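You operate a simulated robot arm through the tools that you are given. There is no shell and no other tool. Be economical: measure what you need, move in short steps, check, and stop when the job is done.

You run a simulated two-armed robot. Do the job below in one go: nothing can be reset, and whatever is moved stays where it is left.

JOB
Put the film roll labelled "80 m" from the desk top on the black plate on the front pallet and the film roll marked "50 m" on the square board on the middle pallet. Pick up the hose nozzle with one hand, pass it to the other hand and put it on the square board on the middle pallet. Put the pass tray on the feed table of the bag sealer away on the desk top. Put the bagged roll on the top of the cleaning bench away on the bench top beside the bag sealer. Put the green rag bundle on the top of the cleaning bench away on the middle shelf of the blue rack. Do these in any order. Set down upright: film roll, green rag bundle.

Only the result counts: the job must be done as asked and must still hold three seconds after the hand-in. Knocking over, shifting, dropping, spilling or breaking anything else fails it.

ROBOT AND FRAMES
Two 7-joint arms with two-finger grippers on one trunk, on a base that drives. Base frame: it is fixed to the floor where the robot stands at the start and does not move with it; the origin is under the middle of the robot, x ahead of it, y to its left, z up; the surface under the hand at the start is at about z = 760. Lengths are in mm, angles in rad, forces in N, time in s.
The left shoulder is at the start at [45, 164, 1104], the right one opposite. With the tool pointing down near the work surface each hand reaches from about 280 to 740 mm from the robot's upright axis, wherever it stands, measured 20 degrees to its own side. Places, roughly: bagged roll [-9750, 750, 750]; bench top beside the bag sealer (53x20 cm) [-7420, 3020, 840]; black plate on the front pallet [-3100, -1100, 700]; desk top [600, 0, 800]; film roll [500, 0, 750]; green rag bundle (15x7x9 cm) [-9700, 500, 900]; hose nozzle (7x7x26 cm) [300, -100, 900]; middle shelf of the blue rack [-1000, 3200, 900]; pass tray [-7250, 3000, 1000]; square board on the middle pallet [-2300, -1100, 700]. Payload 2.45 kg a hand.
The tool frame of a hand sits at the grasp point between the pads (the TCP): z along the fingers, y along the line on which they close. The tips reach 26 mm beyond it. Largest opening 96 mm; the body of the gripper starts 69 mm behind the TCP.
Orientation is told as [roll, pitch, yaw] about the base's x, y, z axes, in that order, counted from this pose: with the fingers straight down and closing along the base's y, the tool's x points along the base's -x, its y along +y and its z along -z.

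CONTROLS
- The arms move only by the tool step_arm. It takes "left_motion", "right_motion" or both (then of equal length, played together; a hand with none holds still); each is a list of rows, each a list of 2 entries, a list of its own where there are three numbers: the shift along the tool's x, y, z in mm, then the turn, a rotation vector about the tool's x, y, z in rad. In form: [[[dx, dy, dz], [ax, ay, az]], ...]. A call has 1 to 8 rows; each row is the pose to reach, as a shift and turn from the pose commanded when the call began, along the tool's axes at that moment. "left_grip" and "right_grip" are, for a hand that has rows, the opening, from 0 (shut) to 1 (fully open), set as the call begins (left out, the last holds). A row lasts 0.2 s, in which the tool goes at most 50 mm and 0.15 rad; a call with a longer step from one row to the next is refused whole, and so is a gripper value outside its range. Where a pose cannot be reached the arm comes as near as it can. A force on the tool above 40 N (or 10 N above the force at the start of the call, whichever is more), or a blocked arm, ends the call early, and 0.2 s more pass. Each finger halts on what it meets, pressing with about 28 N; the grip force reading is that of the motor and also rises with nothing between the fingers. The clock runs only during rows and for 0.2 s after the last one: add rows that repeat a pose to give the fingers time. The reply holds the time, the measured pose of the TCP, the force on the tool along the base axes, the opening and the grip force, in the units named above and with some noise, with the torque about the TCP (base axes, N m) and any sound that the robot's microphone picked up.
- Cameras (640 x 400 px; columns grow to the right, rows downward): "scene" is now at [116.6, 23, 1568.9]; the picture's right is [0.28, -0.96, 0.00], its down [-0.81, -0.24, -0.54] and it looks along [0.51, 0.15, -0.84] (base axes); focal length 257 px, centre (320, 200). "left" rides on the left gripper at [82, -3, -98] in its tool frame; the picture's right is [0.04, 1.00, 0.00], its down [-0.73, 0.03, -0.68] and it looks along [-0.68, 0.03, 0.73] (tool axes); focal length 256 px, centre (320, 200). "right" rides on the right gripper at [82, 3, -98] in its tool frame; the picture's right is [-0.04, 1.00, 0.00], its down [-0.73, -0.03, -0.68] and it looks along [-0.68, -0.03, 0.73] (tool axes); focal length 256 px, centre (320, 200).
- get_image(camera): a new picture of that camera. It takes no simulated time.
- raise_lower(by): slides the trunk up (or, below 0, down) by that many mm; the arms and the scene camera ride with it, the base frame stays. It gives what a move gives, with no picture.
- steer(legs): drives the robot by 1 to 6 legs, each [ahead, left, turn to the left] in mm, mm and rad, along the robot's own axes; the way and the turn of a leg run together, so that a leg with both is an arc; at most 1500 mm and 3.142 rad a leg. The arms and the cameras ride along, it lands a little off, and it stops where it bumps. It gives what a move gives.
- turn_head(pan, tilt): turns the head with the scene camera to pan (to the left, within 2.094 rad either way) and tilt (down, from -0.506 to 1.204), counted from straight ahead of the robot. It gives what a move gives.
- point_at(camera, pixels): for up to 12 pixels [column, row] of the newest picture of that camera ("zoom" is the newest enlarged one), the place [x, y, z] in the base frame of the surface seen there, good to about 2 mm. It takes no simulated time.
- inspect(camera, box): a new picture of the part [left, top, right, bottom] of that camera's present view, enlarged. It takes no simulated time.
- job_done(): hands the job in; it is judged then, once.

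Keep the steps short. Do not move on a guess: measure, check each grasp and each placing, and mend mistakes. In all there are 131 turns and 162 pictures (those below and enlarged ones count). Leave the grippers open and the arms clear of the work at the hand-in unless told otherwise, and finish with a single line.

The tools are called after "Request:" as name(argument=value, ...) on one line, values as JSON. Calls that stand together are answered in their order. step_arm: Moves the arms, as the interface text tells. Its arguments: {"type":"object","properties":{"left_motion":{"type":"array","items":{"type":"array"}},"left_grip":{"type":"number"},"right_motion":{"type":"array","items":{"type":"array"}},"right_grip":{"type":"number"}},"required":[]} The other tools are called the same way: raise_lower (by) slides the trunk up or down; steer (legs) drives the base; turn_head (pan, tilt) turns the head that bears the scene camera; get_image (camera) takes a picture; point_at (camera, pixels) gives the place of the surface under pixels of a picture; inspect (camera, box) takes an enlarged picture of a part of a camera's view; job_done () hands the job in.

At the start:

```text
time: 0.0
left_position: [420.2, 423.8, 1078.7]
left_orientation: [-0.002, 0.002, 0.002]
left_force: [0.5, 0.2, 0.2]
left_torque: [0.01, -0.01, 0.02]
left_grip_width: 95.8
left_grip_force: 0.0
right_position: [383.3, -4.7, 1027.4]
right_orientation: [-0.001, 0.0, 0.001]
right_force: [0.8, -0.1, -0.8]
right_torque: [-0.01, -0.02, 0.01]
right_grip_width: 96.1
right_grip_force: 0.2
trunk travel left (down, up): [-275.0, 292.0]
robot x, y, heading: [-3.1, -1.8, 0.003]
head pan, tilt: [0.288, 1.0]
```

scene: 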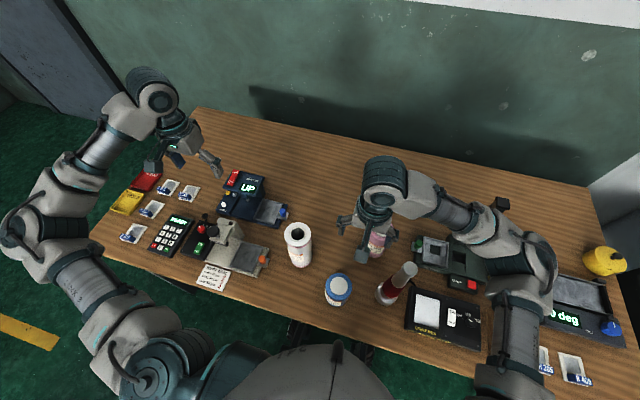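
right: 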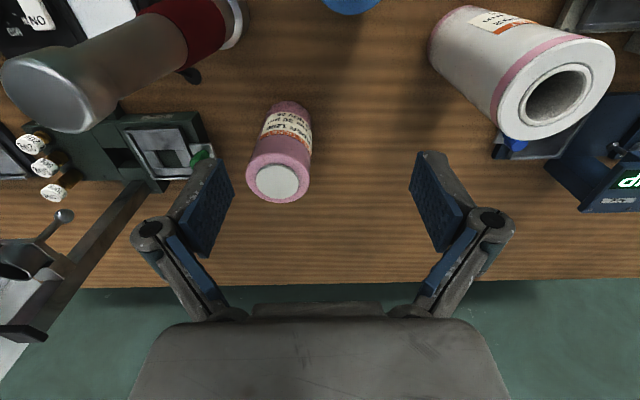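
left: 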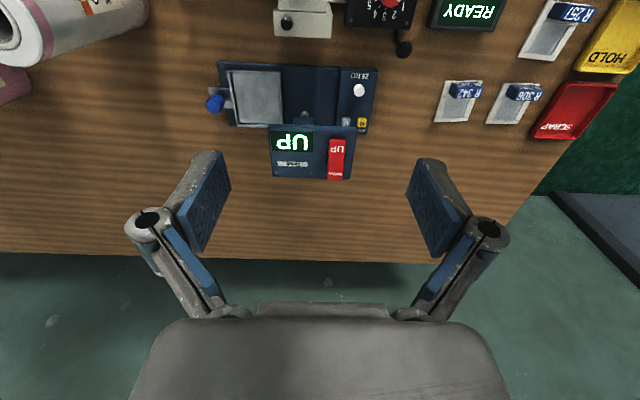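

I see the desk with several rolls. I'll enlarge the middle of the scene view and the right hand view to read the labels.

Request:
inspect(camera="scene", box=[260, 180, 500, 330])

Request:
inspect(camera="right", box=[220, 0, 640, 220])

Request:
point_at(camera="scene", pixels=[[298, 234], [378, 240], [338, 288], [409, 268], [390, 290], [300, 262], [320, 250], [260, 185], [360, 325], [265, 259]])

Request:
point_at(camera="right", pixels=[[278, 182], [249, 180], [308, 180], [278, 200], [560, 92], [503, 110], [610, 60], [50, 95], [160, 45], [352, 4], [340, 200], [290, 110]])

```text
2.67 times, centred on (380, 255) of scene
```

zoom: 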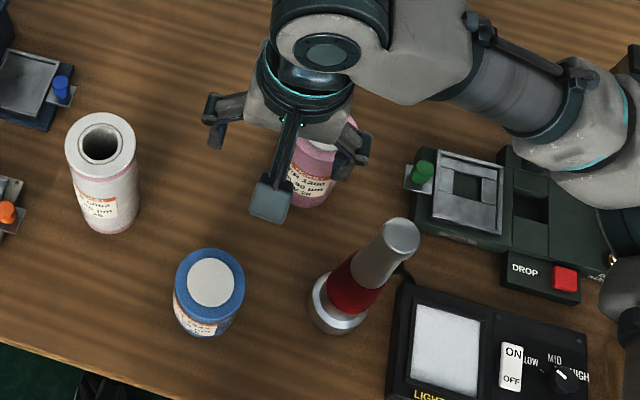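

```text
1.52 times, centred on (430, 110) of right
```

zoom: 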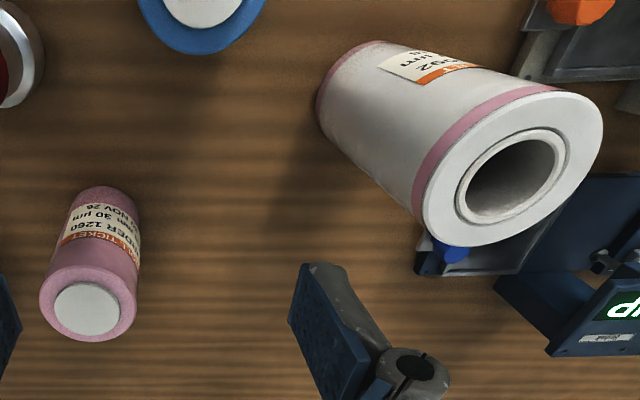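

```text
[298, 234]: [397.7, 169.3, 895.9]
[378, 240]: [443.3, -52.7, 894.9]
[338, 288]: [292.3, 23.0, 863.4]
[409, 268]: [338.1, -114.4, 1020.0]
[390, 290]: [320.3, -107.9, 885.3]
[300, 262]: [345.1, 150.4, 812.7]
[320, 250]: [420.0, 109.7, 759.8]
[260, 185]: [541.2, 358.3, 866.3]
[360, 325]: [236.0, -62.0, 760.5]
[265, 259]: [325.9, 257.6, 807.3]
```

```text
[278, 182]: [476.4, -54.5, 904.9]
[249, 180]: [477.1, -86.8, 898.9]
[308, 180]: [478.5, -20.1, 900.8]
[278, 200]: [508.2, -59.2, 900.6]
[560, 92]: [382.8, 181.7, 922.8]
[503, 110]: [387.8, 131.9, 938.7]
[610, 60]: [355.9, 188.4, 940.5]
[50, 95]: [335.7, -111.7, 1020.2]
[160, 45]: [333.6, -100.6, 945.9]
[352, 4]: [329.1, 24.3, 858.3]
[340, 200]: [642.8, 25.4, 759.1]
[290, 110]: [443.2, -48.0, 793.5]
```

The labels are small; enlarge each from the scene camera.

Request:
inspect(camera="scene", box=[284, 240, 324, 265])

Request:
inspect(camera="scene", box=[318, 285, 358, 310])

Request:
inspect(camera="scene", box=[356, 235, 396, 260])

Request:
inspect(camera="right", box=[240, 90, 320, 140])

```text
16.00 times, centred on (304, 252) of scene
```

zoom: 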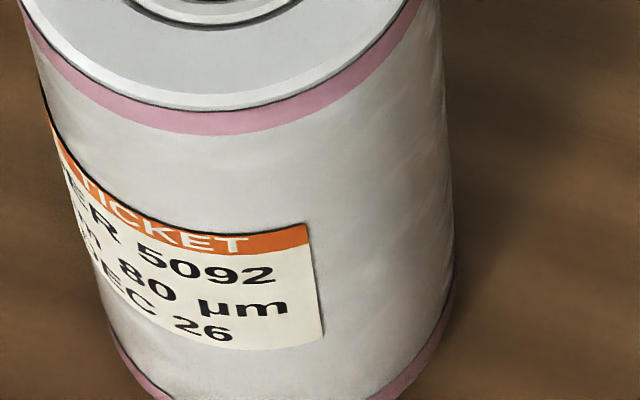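

```text
16.00 times, centred on (338, 298) of scene
```

zoom: 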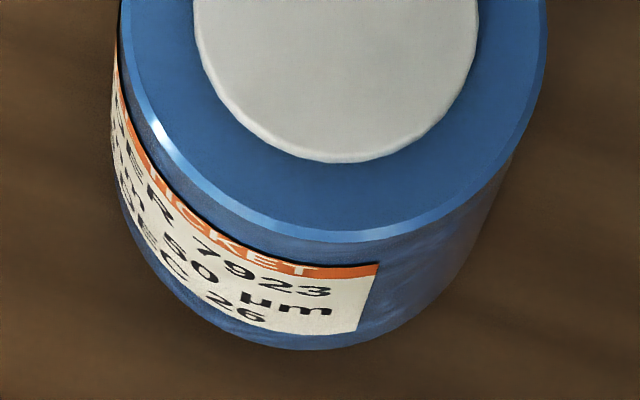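

```text
16.00 times, centred on (376, 248) of scene
```

zoom: 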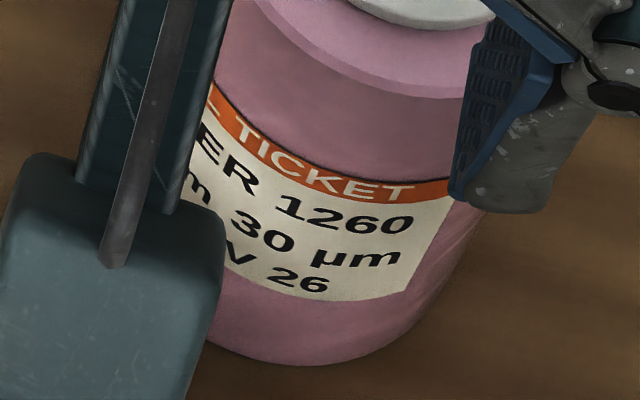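

```text
8.00 times, centred on (280, 115) of right
```

zoom: 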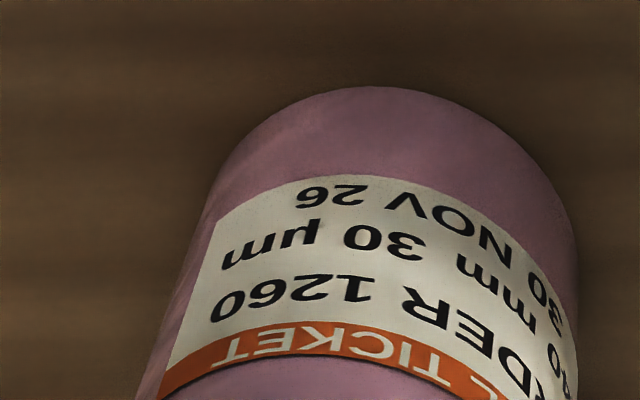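

The metre figures sit further round to the left side of the rolls. I'll swing the left hand so its camera looks toward -y at them.

Request:
step_arm(left_motion=[[[15, 0, 0], [0, 0, 0.15]], [[30, 0, 0], [0, 0, 0.3]], [[45, 0, 0], [0, 0, 0.45]], [[60, 0, 0], [0, 0, 0.6]], [[75, 0, 0], [0, 0, 0.75]], [[90, 0, 0], [0, 0, 0.9]], [[105, 0, 0], [0, 0, 1.05]], [[120, 0, 0], [0, 0, 1.2]]])

Request:
get_image(camera="left")

```text
time: 1.8
left_position: [305.9, 413.7, 1077.5]
left_orientation: [0.0, 0.0, -1.202]
left_force: [0.0, 0.1, -0.3]
left_torque: [0.02, 0.02, -0.02]
left_grip_width: 96.1
left_grip_force: 0.0
left hand out of reach, approached as far as the arm can: row 8
right_position: [379.2, -6.0, 1026.6]
right_orientation: [0.003, -0.001, 0.0]
right_force: [0.3, 0.0, -0.2]
right_torque: [-0.08, -0.03, 0.0]
right_grip_width: 96.1
right_grip_force: 0.1
trunk travel left (down, up): [-275.0, 292.0]
robot x, y, heading: [1.4, 1.0, 0.003]
head pan, tilt: [0.288, 1.0]
```

```text
152 pictures are left
```

left: 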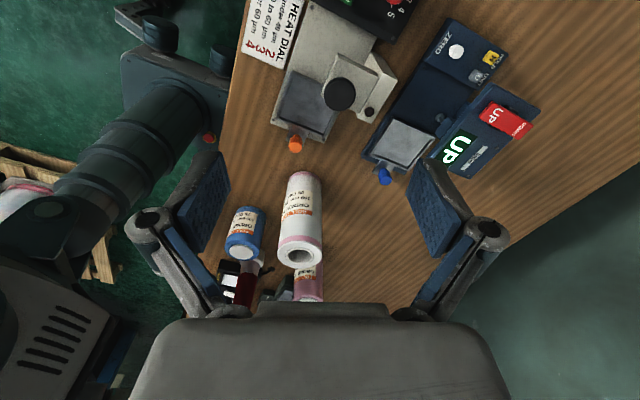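

The labels of the white and blue rolls are visible now; enlarge them.

Request:
inspect(camera="left", box=[220, 170, 340, 245])

Request:
inspect(camera="left", box=[270, 175, 326, 210])

Request:
inspect(camera="left", box=[226, 200, 274, 230])

```text
5.33 times, centred on (280, 208) of left
```

zoom: 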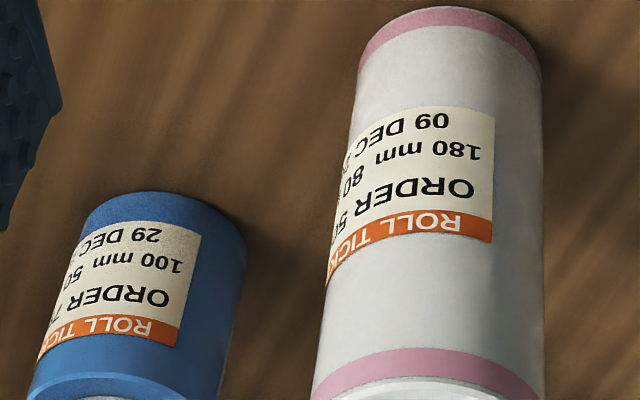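

```text
11.43 times, centred on (298, 192) of left
```

zoom: 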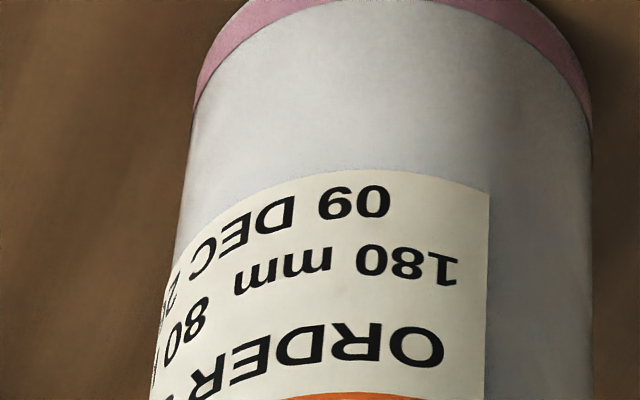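

```text
13.33 times, centred on (250, 215) of left
```

zoom: 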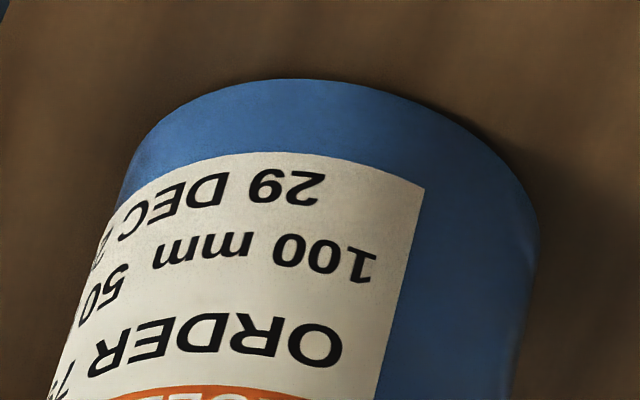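

The labels read: white roll 80 µm, blue roll 50 µm, pink 30 µm. So white goes to the black plate and blue to the square board. Now measure their tops and the nozzle.

Request:
inspect(camera="scene", box=[270, 210, 430, 310])

Request:
get_image(camera="scene")

```text
4.00 times, centred on (350, 260) of scene
```

zoom: 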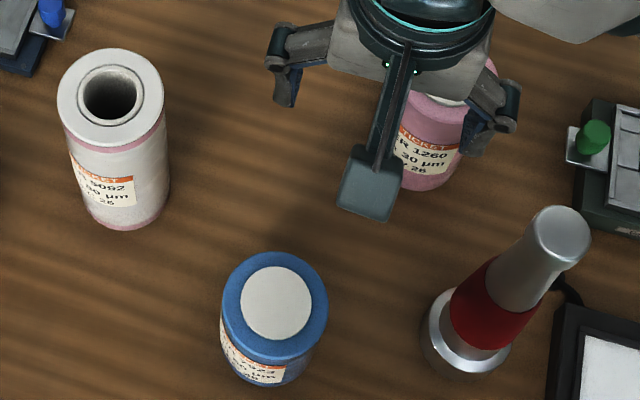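

```text
147 pictures are left
```

scene: 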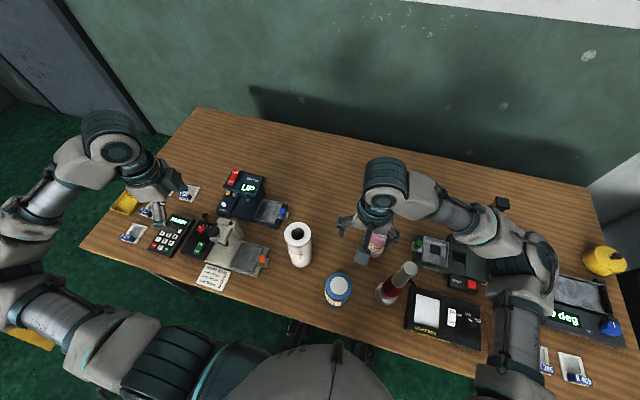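

Request:
point_at(camera="zoom", pixels=[[61, 95], [160, 95], [110, 52], [110, 136], [226, 305], [323, 305], [275, 256], [275, 348], [556, 240], [527, 232], [585, 240], [480, 310]])

Request:
point_at(camera="zoom", pixels=[[440, 300], [470, 365], [500, 350], [556, 212], [556, 266], [465, 340], [430, 345], [520, 290], [115, 228], [270, 384], [510, 270], [498, 330]])

```text
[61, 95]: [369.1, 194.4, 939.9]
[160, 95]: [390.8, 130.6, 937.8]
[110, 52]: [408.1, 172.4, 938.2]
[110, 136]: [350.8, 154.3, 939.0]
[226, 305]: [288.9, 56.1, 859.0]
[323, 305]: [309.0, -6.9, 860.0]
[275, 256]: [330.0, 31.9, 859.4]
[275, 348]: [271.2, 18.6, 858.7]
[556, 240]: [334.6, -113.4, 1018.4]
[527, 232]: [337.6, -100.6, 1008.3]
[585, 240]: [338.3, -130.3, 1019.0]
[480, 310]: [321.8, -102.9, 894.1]
```

```text
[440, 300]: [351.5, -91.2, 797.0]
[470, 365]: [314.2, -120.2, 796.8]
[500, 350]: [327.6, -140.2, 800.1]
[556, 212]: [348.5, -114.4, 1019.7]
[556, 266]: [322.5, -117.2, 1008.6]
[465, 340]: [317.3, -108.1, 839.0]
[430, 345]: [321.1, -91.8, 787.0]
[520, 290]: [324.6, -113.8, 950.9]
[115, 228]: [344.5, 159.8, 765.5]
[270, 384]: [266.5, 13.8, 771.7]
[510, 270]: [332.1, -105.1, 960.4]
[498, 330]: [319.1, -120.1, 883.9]
```

White (r≈34, centre 380,163, top 939), blue (r≈33, centre 301,25, top 860), nozzle (centre ≈337,-114, top 1019). First I take the nozzle from the top with the right hand: up, across, down.

Request:
step_arm(right_motion=[[[0, 0, -50], [0, 0, 0]], [[20, -36, -50], [0, 0, 0]], [[40, -72, -50], [0, 0, 0]], [[43, -107, -50], [0, 0, 0]], [[43, -108, -50], [0, 0, 0]], [[43, -108, -10], [0, 0, 0]]], right_grip=1)

Request:
get_image(camera="right")

```text
time: 3.2
left_position: [305.9, 416.1, 1075.7]
left_orientation: [0.0, -0.002, -1.199]
left_force: [0.4, -0.2, 0.8]
left_torque: [0.05, 0.0, 0.0]
left_grip_width: 96.1
left_grip_force: 0.1
right_position: [337.9, -113.3, 1037.8]
right_orientation: [-0.001, -0.002, 0.0]
right_force: [0.4, -0.4, -1.2]
right_torque: [0.01, -0.05, -0.02]
right_grip_width: 95.7
right_grip_force: 0.1
trunk travel left (down, up): [-275.0, 292.0]
robot x, y, heading: [-0.1, 3.4, 0.0]
head pan, tilt: [0.288, 1.0]
```

```text
146 pictures are left
```

right: 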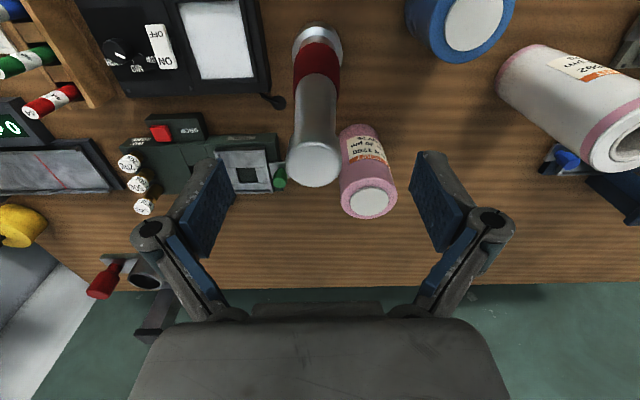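

The nozzle head is centred between the fingers. Go down 50 mm, then close.

Request:
step_arm(right_motion=[[[0, 0, 25], [0, 0, 0]], [[0, 0, 48], [0, 0, 0]]])

Request:
step_arm(right_motion=[[[0, 0, 0], [0, 0, 0]], [[0, 0, 0], [0, 0, 0]], [[0, 0, 0], [0, 0, 0]], [[0, 0, -20], [0, 0, 0]], [[0, 0, -60], [0, 0, 0]], [[0, 0, -100], [0, 0, 0]], [[0, 0, -140], [0, 0, 0]]], right_grip=0)

Request:
get_image(camera="right")

```text
time: 3.8
left_position: [306.2, 413.5, 1076.7]
left_orientation: [0.003, 0.001, -1.198]
left_force: [-0.1, 0.6, -0.6]
left_torque: [-0.02, 0.02, 0.0]
left_grip_width: 95.8
left_grip_force: 0.1
right_position: [337.1, -114.6, 989.5]
right_orientation: [0.003, -0.001, 0.001]
right_force: [0.1, 0.1, 0.0]
right_torque: [0.03, 0.03, -0.01]
right_grip_width: 95.7
right_grip_force: 0.0
trunk travel left (down, up): [-275.0, 292.0]
robot x, y, heading: [2.8, 0.1, 0.003]
head pan, tilt: [0.288, 1.0]
```

```text
time: 5.4
left_position: [305.2, 413.9, 1077.7]
left_orientation: [0.003, -0.002, -1.2]
left_force: [-0.2, 0.1, -0.4]
left_torque: [0.02, -0.03, 0.05]
left_grip_width: 96.3
left_grip_force: 0.0
right_position: [337.3, -114.2, 1128.7]
right_orientation: [0.001, -0.002, 0.002]
right_force: [-0.5, 0.2, -4.0]
right_torque: [0.0, 0.02, 0.01]
right_grip_width: 29.6
right_grip_force: 29.0
trunk travel left (down, up): [-275.0, 292.0]
robot x, y, heading: [-1.8, 1.0, 0.001]
head pan, tilt: [0.288, 1.0]
```

```text
145 pictures are left
```

right: 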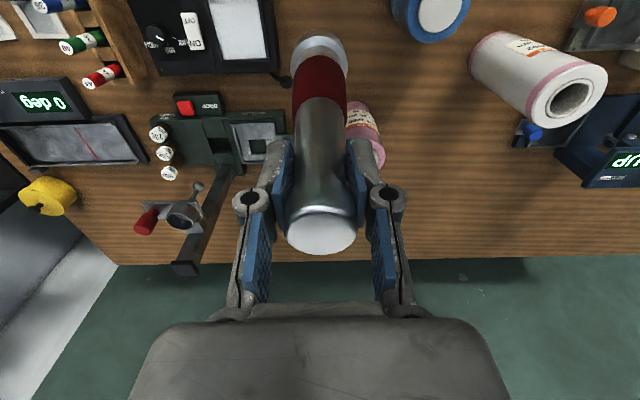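

The nozzle is held (29.6 mm, weight felt). I move the right hand to x≈360, y≈-60, 40 mm higher, and start turning the left hand so its fingers will point to -y.

Request:
step_arm(right_motion=[[[-6, 14, -10], [0, 0, 0]], [[-12, 28, -20], [0, 0, 0]], [[-18, 42, -30], [0, 0, 0]], [[-23, 54, -40], [0, 0, 0]]], left_motion=[[[-19, 7, -20], [0, 0, 0.1]], [[-38, 14, -40], [0, 0, 0.2]], [[-57, 21, -60], [0, 0, 0.3]], [[-75, 28, -80], [0, 0, 0.37]]])

Request:
step_arm(left_motion=[[[0, 0, 0], [0, -0.15, 0]], [[0, 0, 0], [0, -0.3, 0]], [[0, 0, 0], [0, -0.45, 0]], [[0, 0, 0], [0, -0.6, 0]], [[0, 0, 0], [0, -0.75, 0]], [[0, 0, 0], [0, -0.9, 0]], [[0, 0, 0], [0, -1.05, 0]], [[0, 0, 0], [0, -1.2, 0]]])

```text
time: 6.4
left_position: [360.0, 354.2, 1157.6]
left_orientation: [0.0, 0.0, -1.57]
left_force: [0.2, -0.8, 0.3]
left_torque: [0.01, -0.02, -0.01]
left_grip_width: 96.1
left_grip_force: 0.1
right_position: [359.2, -60.3, 1168.8]
right_orientation: [-0.001, -0.002, 0.0]
right_force: [-0.2, 0.4, -3.9]
right_torque: [0.0, 0.02, -0.01]
right_grip_width: 29.4
right_grip_force: 27.8
trunk travel left (down, up): [-275.0, 292.0]
robot x, y, heading: [0.2, -0.4, -0.003]
head pan, tilt: [0.288, 1.0]
```

```text
time: 8.2
left_position: [359.1, 354.3, 1158.3]
left_orientation: [0.009, -1.202, -1.575]
left_force: [-0.6, -1.0, 0.0]
left_torque: [0.02, 0.0, 0.0]
left_grip_width: 96.0
left_grip_force: 0.1
right_position: [358.6, -60.7, 1169.4]
right_orientation: [0.0, -0.002, 0.001]
right_force: [-0.3, 0.4, -4.2]
right_torque: [0.02, 0.0, 0.02]
right_grip_width: 29.4
right_grip_force: 28.0
trunk travel left (down, up): [-275.0, 292.0]
robot x, y, heading: [-2.9, 1.2, 0.005]
head pan, tilt: [0.288, 1.0]
```

The left hand tilts well. Finish the tilt and move to y≈200, z≈1095.

Request:
step_arm(left_motion=[[[1, 0, 40], [0, -0.1, 0]], [[2, 0, 80], [0, -0.2, 0]], [[3, 0, 120], [0, -0.3, 0]], [[4, 0, 162], [0, -0.37, 0]]])

Request:
get_image(camera="left")

Request:
get_image(camera="scene")

```text
time: 9.2
left_position: [311.6, 225.4, 1098.0]
left_orientation: [-0.066, -1.567, -1.497]
left_force: [0.6, -0.9, -1.0]
left_torque: [0.02, 0.03, -0.02]
left_grip_width: 95.8
left_grip_force: 0.2
left hand out of reach, approached as far as the arm can: row 1, 2, 3, 4
right_position: [361.7, -61.5, 1168.7]
right_orientation: [0.002, 0.0, -0.001]
right_force: [-1.2, 0.1, -5.0]
right_torque: [0.04, 0.02, 0.04]
right_grip_width: 29.5
right_grip_force: 28.2
trunk travel left (down, up): [-275.0, 292.0]
robot x, y, heading: [2.0, 2.1, -0.001]
head pan, tilt: [0.288, 1.0]
```

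```text
144 pictures are left
```

left: 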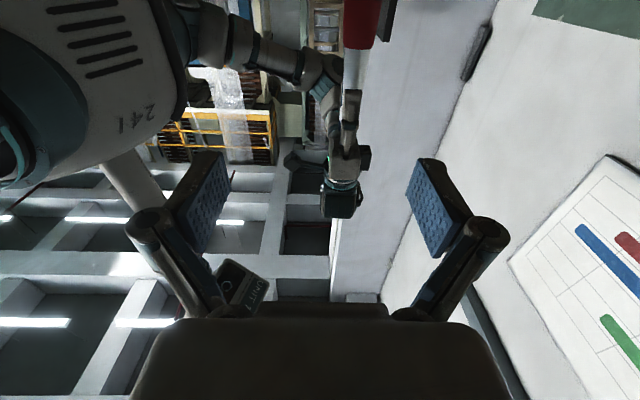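

```text
143 pictures are left
```

scene: 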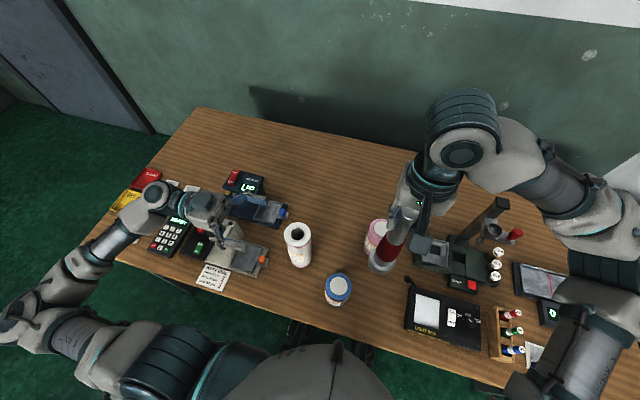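

The left hand cannot point fully to -y there (it drifted to x 312). I swing it to point diagonally forward-right instead.

Request:
step_arm(left_motion=[[[0, 0, 0], [-0.15, 0, 0]], [[0, 0, 0], [-0.3, 0, 0]], [[0, 0, 0], [-0.45, 0, 0]], [[0, 0, 0], [-0.6, 0, 0]], [[0, 0, 0], [-0.75, 0, 0]], [[0, 0, 0], [-0.75, 0, 0]]])

```text
time: 10.6
left_position: [357.1, 281.3, 1095.3]
left_orientation: [1.848, -1.569, -2.665]
left_force: [0.3, -1.1, 0.1]
left_torque: [-0.05, 0.01, 0.0]
left_grip_width: 95.9
left_grip_force: 0.1
left hand out of reach, approached as far as the arm can: row 3, 4, 5, 6
right_position: [360.1, -60.1, 1169.8]
right_orientation: [-0.001, -0.003, 0.0]
right_force: [-0.1, 0.9, -4.9]
right_torque: [0.05, 0.01, 0.0]
right_grip_width: 29.7
right_grip_force: 27.6
trunk travel left (down, up): [-275.0, 292.0]
robot x, y, heading: [0.5, 5.0, 0.003]
head pan, tilt: [0.288, 1.0]
```

Pointing is about 40° right of forward. Advance 120 mm along the fingers.

Request:
step_arm(left_motion=[[[0, 0, 30], [0, 0, 0]], [[0, 0, 60], [0, 0, 0]], [[0, 0, 90], [0, 0, 0]], [[0, 0, 120], [0, 0, 0]], [[0, 0, 120], [0, 0, 0]]])

Request:
get_image(camera="scene")

```text
time: 11.8
left_position: [439.1, 191.8, 1093.3]
left_orientation: [2.41, -1.567, 3.056]
left_force: [0.0, 0.4, 1.1]
left_torque: [0.0, 0.0, 0.01]
left_grip_width: 96.0
left_grip_force: 0.2
right_position: [359.6, -60.6, 1170.0]
right_orientation: [-0.001, -0.004, -0.001]
right_force: [0.6, 0.0, -3.7]
right_torque: [0.0, 0.01, -0.01]
right_grip_width: 29.8
right_grip_force: 28.0
trunk travel left (down, up): [-275.0, 292.0]
robot x, y, heading: [1.0, 3.6, 0.0]
head pan, tilt: [0.288, 1.0]
```

```text
142 pictures are left
```

scene: 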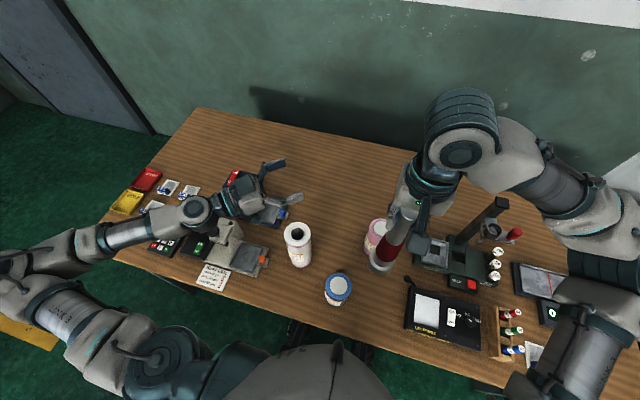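

Now bring the nozzle in front of the left fingers: right hand to about (545, 78).

Request:
step_arm(right_motion=[[[-37, 28, 0], [0, 0, 0]], [[-74, 56, 0], [0, 0, 0]], [[-112, 83, 0], [0, 0, 0]], [[-149, 111, 0], [0, 0, 0]], [[-186, 138, 0], [0, 0, 0]], [[-186, 138, 0], [0, 0, 0]]])

Request:
get_image(camera="left")

Request:
get_image(camera="scene")

```text
time: 13.2
left_position: [439.5, 193.8, 1092.2]
left_orientation: [2.776, -1.567, 2.69]
left_force: [-0.6, -0.4, -0.4]
left_torque: [-0.02, -0.02, -0.01]
left_grip_width: 96.2
left_grip_force: 0.0
right_position: [545.5, 80.4, 1170.0]
right_orientation: [-0.001, -0.001, 0.001]
right_force: [0.1, -0.8, -4.3]
right_torque: [-0.03, 0.0, 0.01]
right_grip_width: 29.6
right_grip_force: 27.4
trunk travel left (down, up): [-275.0, 292.0]
robot x, y, heading: [-1.9, -0.9, -0.002]
head pan, tilt: [0.288, 1.0]
```

```text
141 pictures are left
```

left: 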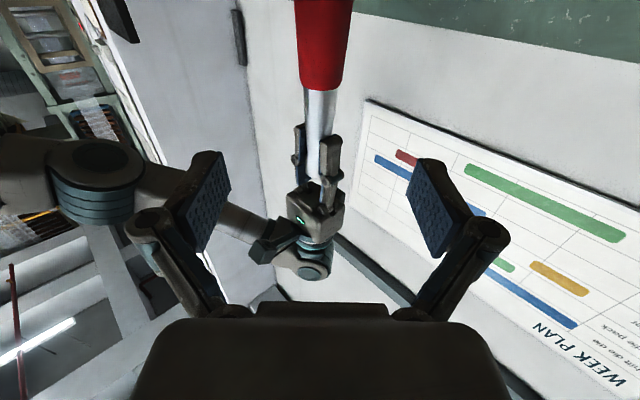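

```text
140 pictures are left
```

scene: 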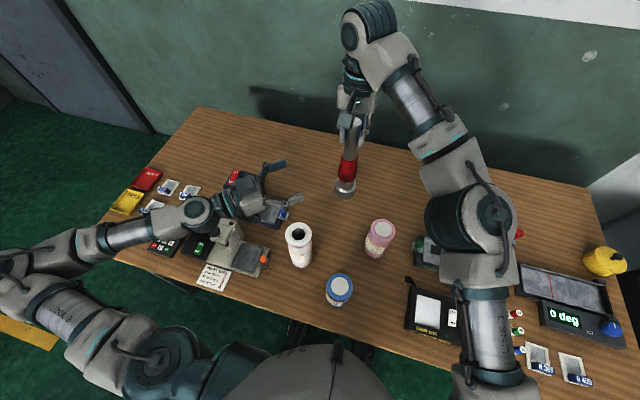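

The nozzle is on the left hand's centre line (column ≈320). Advance 154 mm, then check.

Request:
step_arm(left_motion=[[[0, 0, 40], [0, 0, 0]], [[0, 0, 80], [0, 0, 0]], [[0, 0, 120], [0, 0, 0]], [[0, 0, 154], [0, 0, 0]], [[0, 0, 154], [0, 0, 0]]], left_grip=1)

Request:
get_image(camera="left")

```text
time: 14.4
left_position: [544.8, 78.3, 1094.1]
left_orientation: [1.974, -1.567, -2.794]
left_force: [-0.3, -0.3, 0.7]
left_torque: [0.01, 0.01, 0.0]
left_grip_width: 95.9
left_grip_force: 0.0
right_position: [544.9, 77.0, 1170.3]
right_orientation: [0.001, -0.002, 0.0]
right_force: [-0.4, -0.7, -3.3]
right_torque: [-0.04, 0.01, -0.02]
right_grip_width: 29.4
right_grip_force: 28.1
trunk travel left (down, up): [-275.0, 292.0]
robot x, y, heading: [-1.0, 3.2, 0.001]
head pan, tilt: [0.288, 1.0]
```

```text
139 pictures are left
```

left: 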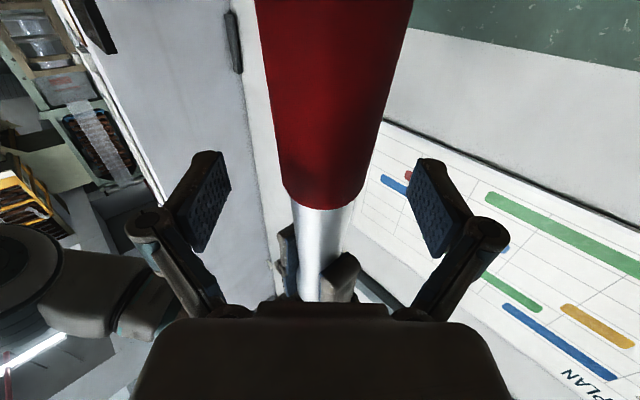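

Aligned within 1–2 mm. Close the left hand, then open the right.

Request:
step_arm(left_motion=[[[0, 0, 0], [0, 0, 0]], [[0, 0, 0], [0, 0, 0]], [[0, 0, 0], [0, 0, 0]], [[0, 0, 0], [0, 0, 0]]], left_grip=0)

Request:
step_arm(right_motion=[[[0, 0, 0], [0, 0, 0]], [[0, 0, 0], [0, 0, 0]], [[0, 0, 0], [0, 0, 0]], [[0, 0, -40], [0, 0, 0]], [[0, 0, -80], [0, 0, 0]]], right_grip=1)

Request:
get_image(camera="left")

```text
time: 15.4
left_position: [546.0, 81.2, 1093.2]
left_orientation: [1.967, -1.57, -2.787]
left_force: [1.3, 6.6, 0.7]
left_torque: [-0.2, -0.12, 0.12]
left_grip_width: 34.8
left_grip_force: 27.6
right_position: [545.7, 77.1, 1170.8]
right_orientation: [-0.001, -0.002, -0.001]
right_force: [-2.8, -6.9, -1.9]
right_torque: [-0.3, 0.35, -0.08]
right_grip_width: 29.7
right_grip_force: 28.2
trunk travel left (down, up): [-275.0, 292.0]
robot x, y, heading: [-0.6, 3.0, -0.001]
head pan, tilt: [0.288, 1.0]
```

```text
time: 16.6
left_position: [544.4, 80.9, 1095.2]
left_orientation: [2.389, -1.569, 3.075]
left_force: [0.0, -0.2, 0.2]
left_torque: [0.01, -0.03, -0.02]
left_grip_width: 34.7
left_grip_force: 28.0
right_position: [525.9, 76.0, 1238.3]
right_orientation: [-0.002, -0.006, 0.003]
right_force: [-0.1, -0.6, 0.1]
right_torque: [0.0, 0.01, 0.0]
right_grip_width: 95.8
right_grip_force: 0.1
right hand out of reach, approached as far as the arm can: row 4, 5
trunk travel left (down, up): [-275.0, 292.0]
robot x, y, heading: [2.1, -2.1, 0.001]
head pan, tilt: [0.288, 1.0]
```

```text
138 pictures are left
```

left: 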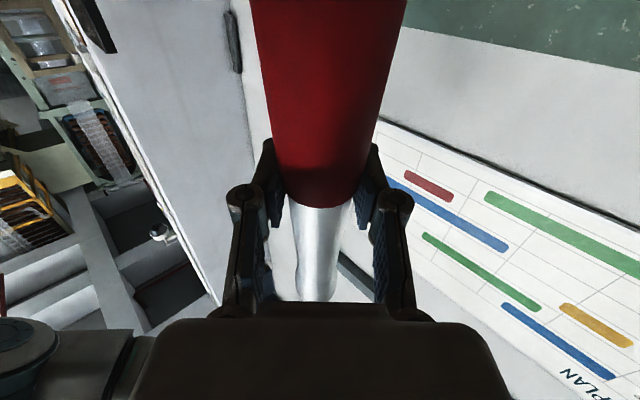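

The nozzle has passed to the left hand. Right hand clears to the right and back; then left retracts and lifts.

Request:
step_arm(right_motion=[[[10, -40, 0], [0, 0, 0]], [[30, -80, 0], [0, 0, 0]], [[70, -110, 0], [0, 0, 0]], [[115, -130, 0], [0, 0, 0]]])

Request:
step_arm(left_motion=[[[-10, 0, -35], [0, 0, 0]], [[-20, 0, -70], [0, 0, 0]], [[-30, 0, -105], [0, 0, 0]], [[-45, 0, -140], [0, 0, 0]], [[-60, 0, -160], [0, 0, 0]]])

Request:
get_image(camera="scene")

```text
time: 17.6
left_position: [542.7, 82.5, 1094.6]
left_orientation: [2.551, -1.569, 2.912]
left_force: [0.9, -1.2, 0.1]
left_torque: [0.0, 0.01, -0.02]
left_grip_width: 34.7
left_grip_force: 28.4
right_position: [408.4, -57.0, 1236.0]
right_orientation: [0.0, -0.003, 0.001]
right_force: [-0.9, 0.6, 0.2]
right_torque: [-0.01, 0.0, 0.0]
right_grip_width: 95.8
right_grip_force: 0.0
trunk travel left (down, up): [-275.0, 292.0]
robot x, y, heading: [1.3, -0.9, 0.002]
head pan, tilt: [0.288, 1.0]
```

```text
time: 18.8
left_position: [442.4, 176.2, 1145.4]
left_orientation: [-3.058, -1.544, 2.2]
left_force: [0.2, 0.0, -4.4]
left_torque: [0.02, 0.01, -0.02]
left_grip_width: 34.5
left_grip_force: 27.9
left hand out of reach, approached as far as the arm can: row 5
right_position: [411.3, -58.1, 1235.8]
right_orientation: [0.002, -0.002, -0.001]
right_force: [-0.4, 0.2, -0.1]
right_torque: [0.0, -0.01, 0.01]
right_grip_width: 96.1
right_grip_force: 0.2
trunk travel left (down, up): [-275.0, 292.0]
robot x, y, heading: [0.2, -0.2, -0.001]
head pan, tilt: [0.288, 1.0]
```

```text
137 pictures are left
```

scene: 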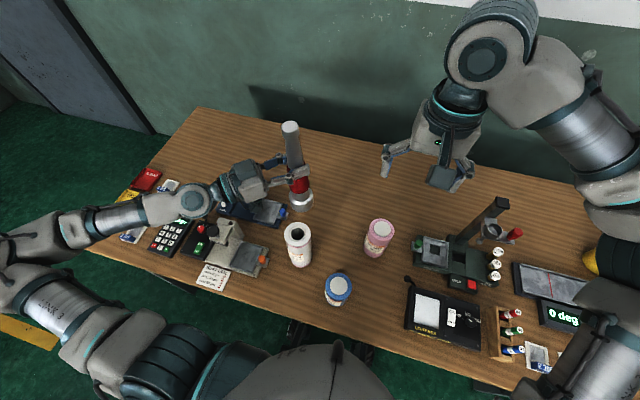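

Now the right hand goes for the blue roll (301, 24.5): down diagonally to z≈930.

Request:
step_arm(right_motion=[[[16, 12, 44], [0, 0, 0]], [[32, 24, 88], [0, 0, 0]], [[48, 36, 132], [0, 0, 0]], [[64, 47, 176], [0, 0, 0]], [[79, 59, 218], [0, 0, 0]], [[94, 70, 262], [0, 0, 0]], [[109, 82, 300], [0, 0, 0]], [[109, 82, 300], [0, 0, 0]]])

Request:
get_image(camera="right")

```text
time: 20.6
left_position: [442.0, 178.5, 1146.1]
left_orientation: [-3.137, -1.544, 2.275]
left_force: [0.2, 0.2, -4.1]
left_torque: [0.02, 0.0, -0.01]
left_grip_width: 34.6
left_grip_force: 28.2
right_position: [301.3, 24.8, 934.0]
right_orientation: [0.001, -0.001, 0.0]
right_force: [-0.4, -0.2, -0.3]
right_torque: [0.0, -0.05, 0.02]
right_grip_width: 95.9
right_grip_force: 0.1
trunk travel left (down, up): [-275.0, 292.0]
robot x, y, heading: [-0.1, 1.1, 0.003]
head pan, tilt: [0.288, 1.0]
```

```text
136 pictures are left
```

right: 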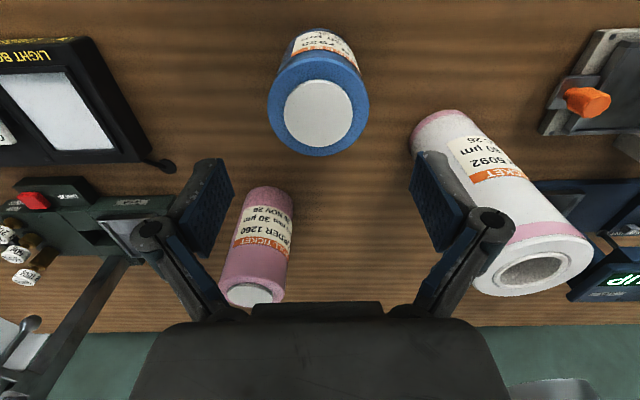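

Aligned. Descend 107 mm, close, lift.

Request:
step_arm(right_motion=[[[0, 0, 45], [0, 0, 0]], [[0, 0, 85], [0, 0, 0]], [[0, 0, 107], [0, 0, 0]], [[0, 0, 107], [0, 0, 0]]])

Request:
step_arm(right_motion=[[[0, 0, 0], [0, 0, 0]], [[0, 0, 0], [0, 0, 0]], [[0, 0, 0], [0, 0, 0]], [[0, 0, -20], [0, 0, 0]], [[0, 0, -60], [0, 0, 0]], [[0, 0, -110], [0, 0, 0]], [[0, 0, -160], [0, 0, 0]]], right_grip=0)

Request:
turn_head(pan=2.09, tilt=0.5)

Request:
get_image(camera="scene")

```text
time: 21.6
left_position: [441.9, 177.7, 1145.5]
left_orientation: [-3.129, -1.543, 2.269]
left_force: [0.2, 0.0, -3.4]
left_torque: [0.02, 0.0, 0.01]
left_grip_width: 34.8
left_grip_force: 27.5
right_position: [302.0, 26.2, 827.4]
right_orientation: [0.002, -0.003, 0.002]
right_force: [0.8, 0.2, 0.0]
right_torque: [0.01, -0.01, -0.01]
right_grip_width: 95.5
right_grip_force: 0.2
trunk travel left (down, up): [-275.0, 292.0]
robot x, y, heading: [2.5, -5.5, -0.006]
head pan, tilt: [0.288, 1.0]
```

```text
time: 23.2
left_position: [442.4, 178.9, 1146.2]
left_orientation: [-3.13, -1.543, 2.27]
left_force: [-0.6, 0.5, -4.0]
left_torque: [0.0, 0.04, 0.02]
left_grip_width: 34.7
left_grip_force: 28.7
right_position: [301.2, 26.0, 988.6]
right_orientation: [0.002, -0.002, -0.001]
right_force: [0.1, 0.6, 0.4]
right_torque: [0.01, 0.0, 0.0]
right_grip_width: 0.0
right_grip_force: 28.2
trunk travel left (down, up): [-275.0, 292.0]
robot x, y, heading: [-2.2, 1.6, 0.004]
head pan, tilt: [0.288, 1.0]
```

```text
time: 25.0
left_position: [441.5, 178.0, 1145.6]
left_orientation: [-3.12, -1.543, 2.262]
left_force: [0.5, -0.4, -4.0]
left_torque: [0.02, -0.01, -0.02]
left_grip_width: 34.6
left_grip_force: 28.0
right_position: [300.7, 26.7, 987.4]
right_orientation: [0.001, -0.001, 0.001]
right_force: [0.2, -0.1, 0.1]
right_torque: [0.01, 0.01, -0.03]
right_grip_width: 0.0
right_grip_force: 28.1
trunk travel left (down, up): [-275.0, 292.0]
robot x, y, heading: [-4.9, -1.3, -0.006]
head pan, tilt: [2.089, 0.499]
```

```text
135 pictures are left
```

scene: 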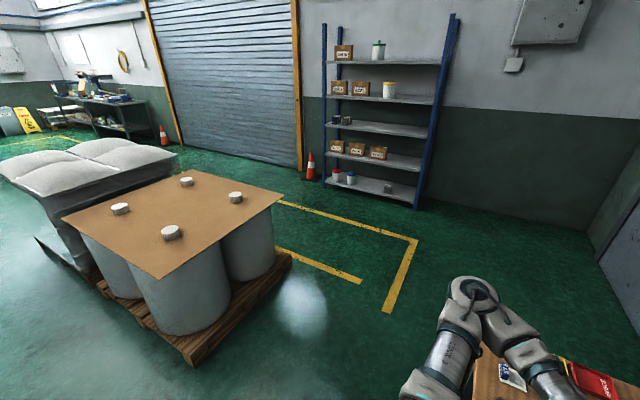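

The right hand closed to 0 — the blue roll was not held. Look at the right camera.

Request:
get_image(camera="right")

Request:
turn_head(pan=0.0, tilt=1.0)

Request:
get_image(camera="scene")

```text
134 pictures are left
```

right: 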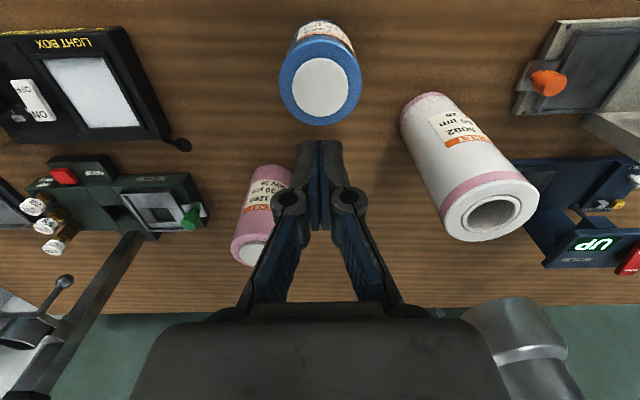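

```text
time: 27.0
left_position: [442.2, 179.4, 1144.7]
left_orientation: [-3.13, -1.542, 2.269]
left_force: [0.8, 0.0, -4.7]
left_torque: [0.03, 0.02, -0.01]
left_grip_width: 34.6
left_grip_force: 28.1
right_position: [301.9, 25.2, 987.6]
right_orientation: [-0.001, -0.002, -0.001]
right_force: [0.3, 0.2, 0.2]
right_torque: [-0.04, -0.03, -0.01]
right_grip_width: 0.0
right_grip_force: 27.8
trunk travel left (down, up): [-275.0, 292.0]
robot x, y, heading: [-0.5, 1.6, 0.002]
head pan, tilt: [0.0, 1.0]
```

```text
133 pictures are left
```

scene: 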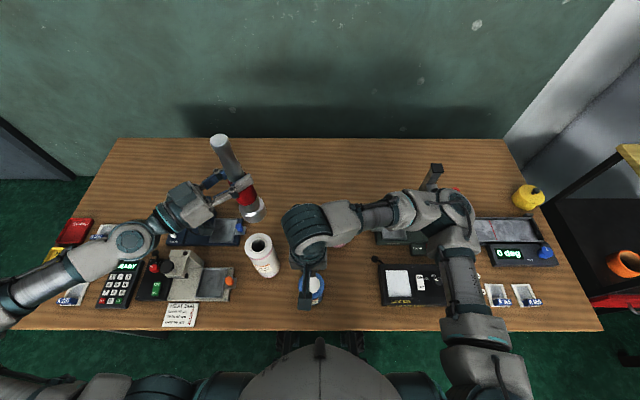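

Blue stands unmoved, so the hand slipped off or missed. I'll open, go down again a little deeper, close and check the width before lifting.

Request:
step_arm(right_motion=[[[0, 0, 0], [0, 0, 0]], [[0, 0, 0], [0, 0, 0]], [[0, 0, 0], [0, 0, 0]], [[0, 0, 40], [0, 0, 0]], [[0, 0, 80], [0, 0, 0]], [[0, 0, 120], [0, 0, 0]], [[0, 0, 150], [0, 0, 0]], [[0, 0, 173], [0, 0, 0]]], right_grip=1)

Request:
get_image(camera="right")

Request:
step_arm(right_motion=[[[0, 0, 0], [0, 0, 0]], [[0, 0, 0], [0, 0, 0]], [[0, 0, 0], [0, 0, 0]]], right_grip=0)

Request:
get_image(camera="right")

```text
time: 28.8
left_position: [442.8, 179.0, 1145.2]
left_orientation: [-3.126, -1.542, 2.268]
left_force: [0.4, 0.2, -3.6]
left_torque: [0.05, -0.01, 0.0]
left_grip_width: 34.6
left_grip_force: 27.6
right_position: [302.4, 25.7, 814.4]
right_orientation: [-0.001, -0.002, 0.0]
right_force: [0.5, -0.1, -0.4]
right_torque: [-0.03, -0.01, -0.01]
right_grip_width: 96.2
right_grip_force: 0.0
trunk travel left (down, up): [-275.0, 292.0]
robot x, y, heading: [-0.9, 2.3, 0.0]
head pan, tilt: [0.0, 1.0]
```

```text
132 pictures are left
```

right: 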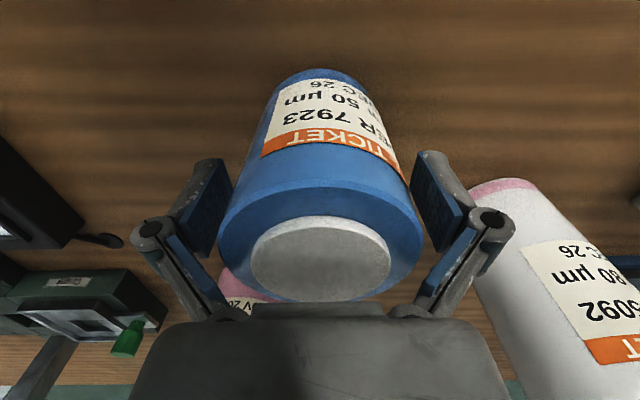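

```text
time: 29.6
left_position: [441.8, 178.2, 1147.0]
left_orientation: [3.111, -1.543, 2.312]
left_force: [-0.7, -0.9, -3.6]
left_torque: [0.02, 0.02, 0.0]
left_grip_width: 34.6
left_grip_force: 28.1
right_position: [302.8, 25.8, 816.5]
right_orientation: [0.002, -0.007, 0.0]
right_force: [3.9, -1.0, 38.4]
right_torque: [0.03, 0.24, 0.1]
right_grip_width: 76.9
right_grip_force: 28.0
trunk travel left (down, up): [-275.0, 292.0]
robot x, y, heading: [-0.7, -0.2, 0.004]
head pan, tilt: [0.0, 1.0]
```

```text
131 pictures are left
```

right: 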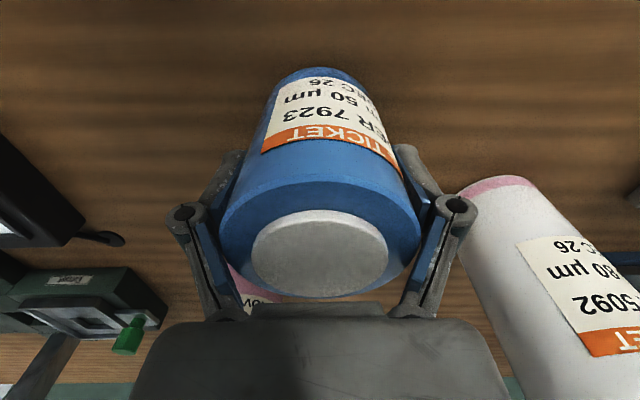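

The roll is wider than I thought (~72+), and at this depth the slanting links press on its rim (38 N upward). Open, raise the hand so only the pads grip, TCP ≈ 845, and close again.

Request:
step_arm(right_motion=[[[0, 0, 0], [0, 0, 0]], [[0, 0, 0], [0, 0, 0]], [[0, 0, -15], [0, 0, 0]], [[0, 0, -30], [0, 0, 0]]], right_grip=1)

Request:
step_arm(right_motion=[[[0, 0, 0], [0, 0, 0]], [[0, 0, 0], [0, 0, 0]], [[0, 0, 0], [0, 0, 0]]], right_grip=0)

Request:
get_image(camera="right")

```text
time: 30.6
left_position: [442.6, 177.8, 1145.2]
left_orientation: [-3.131, -1.543, 2.272]
left_force: [-0.5, -0.3, -4.1]
left_torque: [-0.01, 0.01, 0.01]
left_grip_width: 34.5
left_grip_force: 28.0
right_position: [302.5, 24.7, 845.3]
right_orientation: [0.0, -0.002, 0.0]
right_force: [0.1, -1.1, -0.4]
right_torque: [-0.01, -0.01, 0.04]
right_grip_width: 95.9
right_grip_force: 0.0
trunk travel left (down, up): [-275.0, 292.0]
robot x, y, heading: [0.6, -0.8, -0.001]
head pan, tilt: [0.0, 1.0]
```

```text
time: 31.4
left_position: [443.1, 178.7, 1145.1]
left_orientation: [-3.134, -1.543, 2.275]
left_force: [0.2, -0.2, -3.9]
left_torque: [0.0, 0.04, 0.0]
left_grip_width: 35.0
left_grip_force: 27.7
right_position: [303.1, 26.0, 845.6]
right_orientation: [0.002, -0.005, -0.001]
right_force: [1.1, -0.4, 7.6]
right_torque: [0.0, 0.25, 0.02]
right_grip_width: 70.8
right_grip_force: 28.0
trunk travel left (down, up): [-275.0, 292.0]
robot x, y, heading: [1.0, 2.0, 0.002]
head pan, tilt: [0.0, 1.0]
```

```text
130 pictures are left
```

right: 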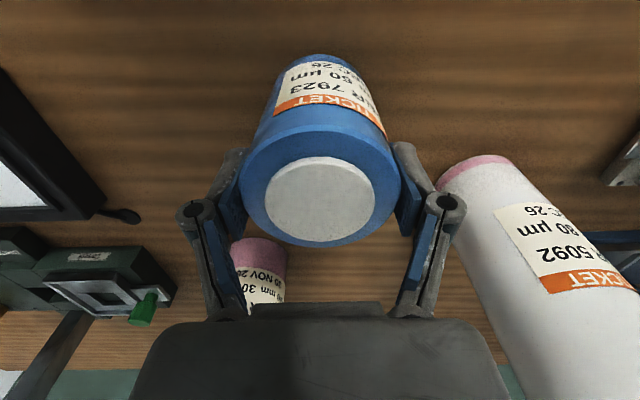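

70.8 mm held on the pads. Lift 40 mm slowly and check.

Request:
step_arm(right_motion=[[[0, 0, -8], [0, 0, 0]], [[0, 0, -16], [0, 0, 0]], [[0, 0, -28], [0, 0, 0]], [[0, 0, -40], [0, 0, 0]]])

```text
time: 32.4
left_position: [442.3, 178.2, 1145.5]
left_orientation: [-3.118, -1.54, 2.261]
left_force: [0.6, -0.1, -3.6]
left_torque: [0.04, -0.02, -0.02]
left_grip_width: 34.6
left_grip_force: 27.8
right_position: [302.3, 26.1, 884.3]
right_orientation: [0.0, -0.001, 0.001]
right_force: [-0.4, -0.2, -3.7]
right_torque: [0.0, 0.02, 0.01]
right_grip_width: 70.8
right_grip_force: 27.9
trunk travel left (down, up): [-275.0, 292.0]
robot x, y, heading: [0.6, 0.8, 0.0]
head pan, tilt: [0.0, 1.0]
```

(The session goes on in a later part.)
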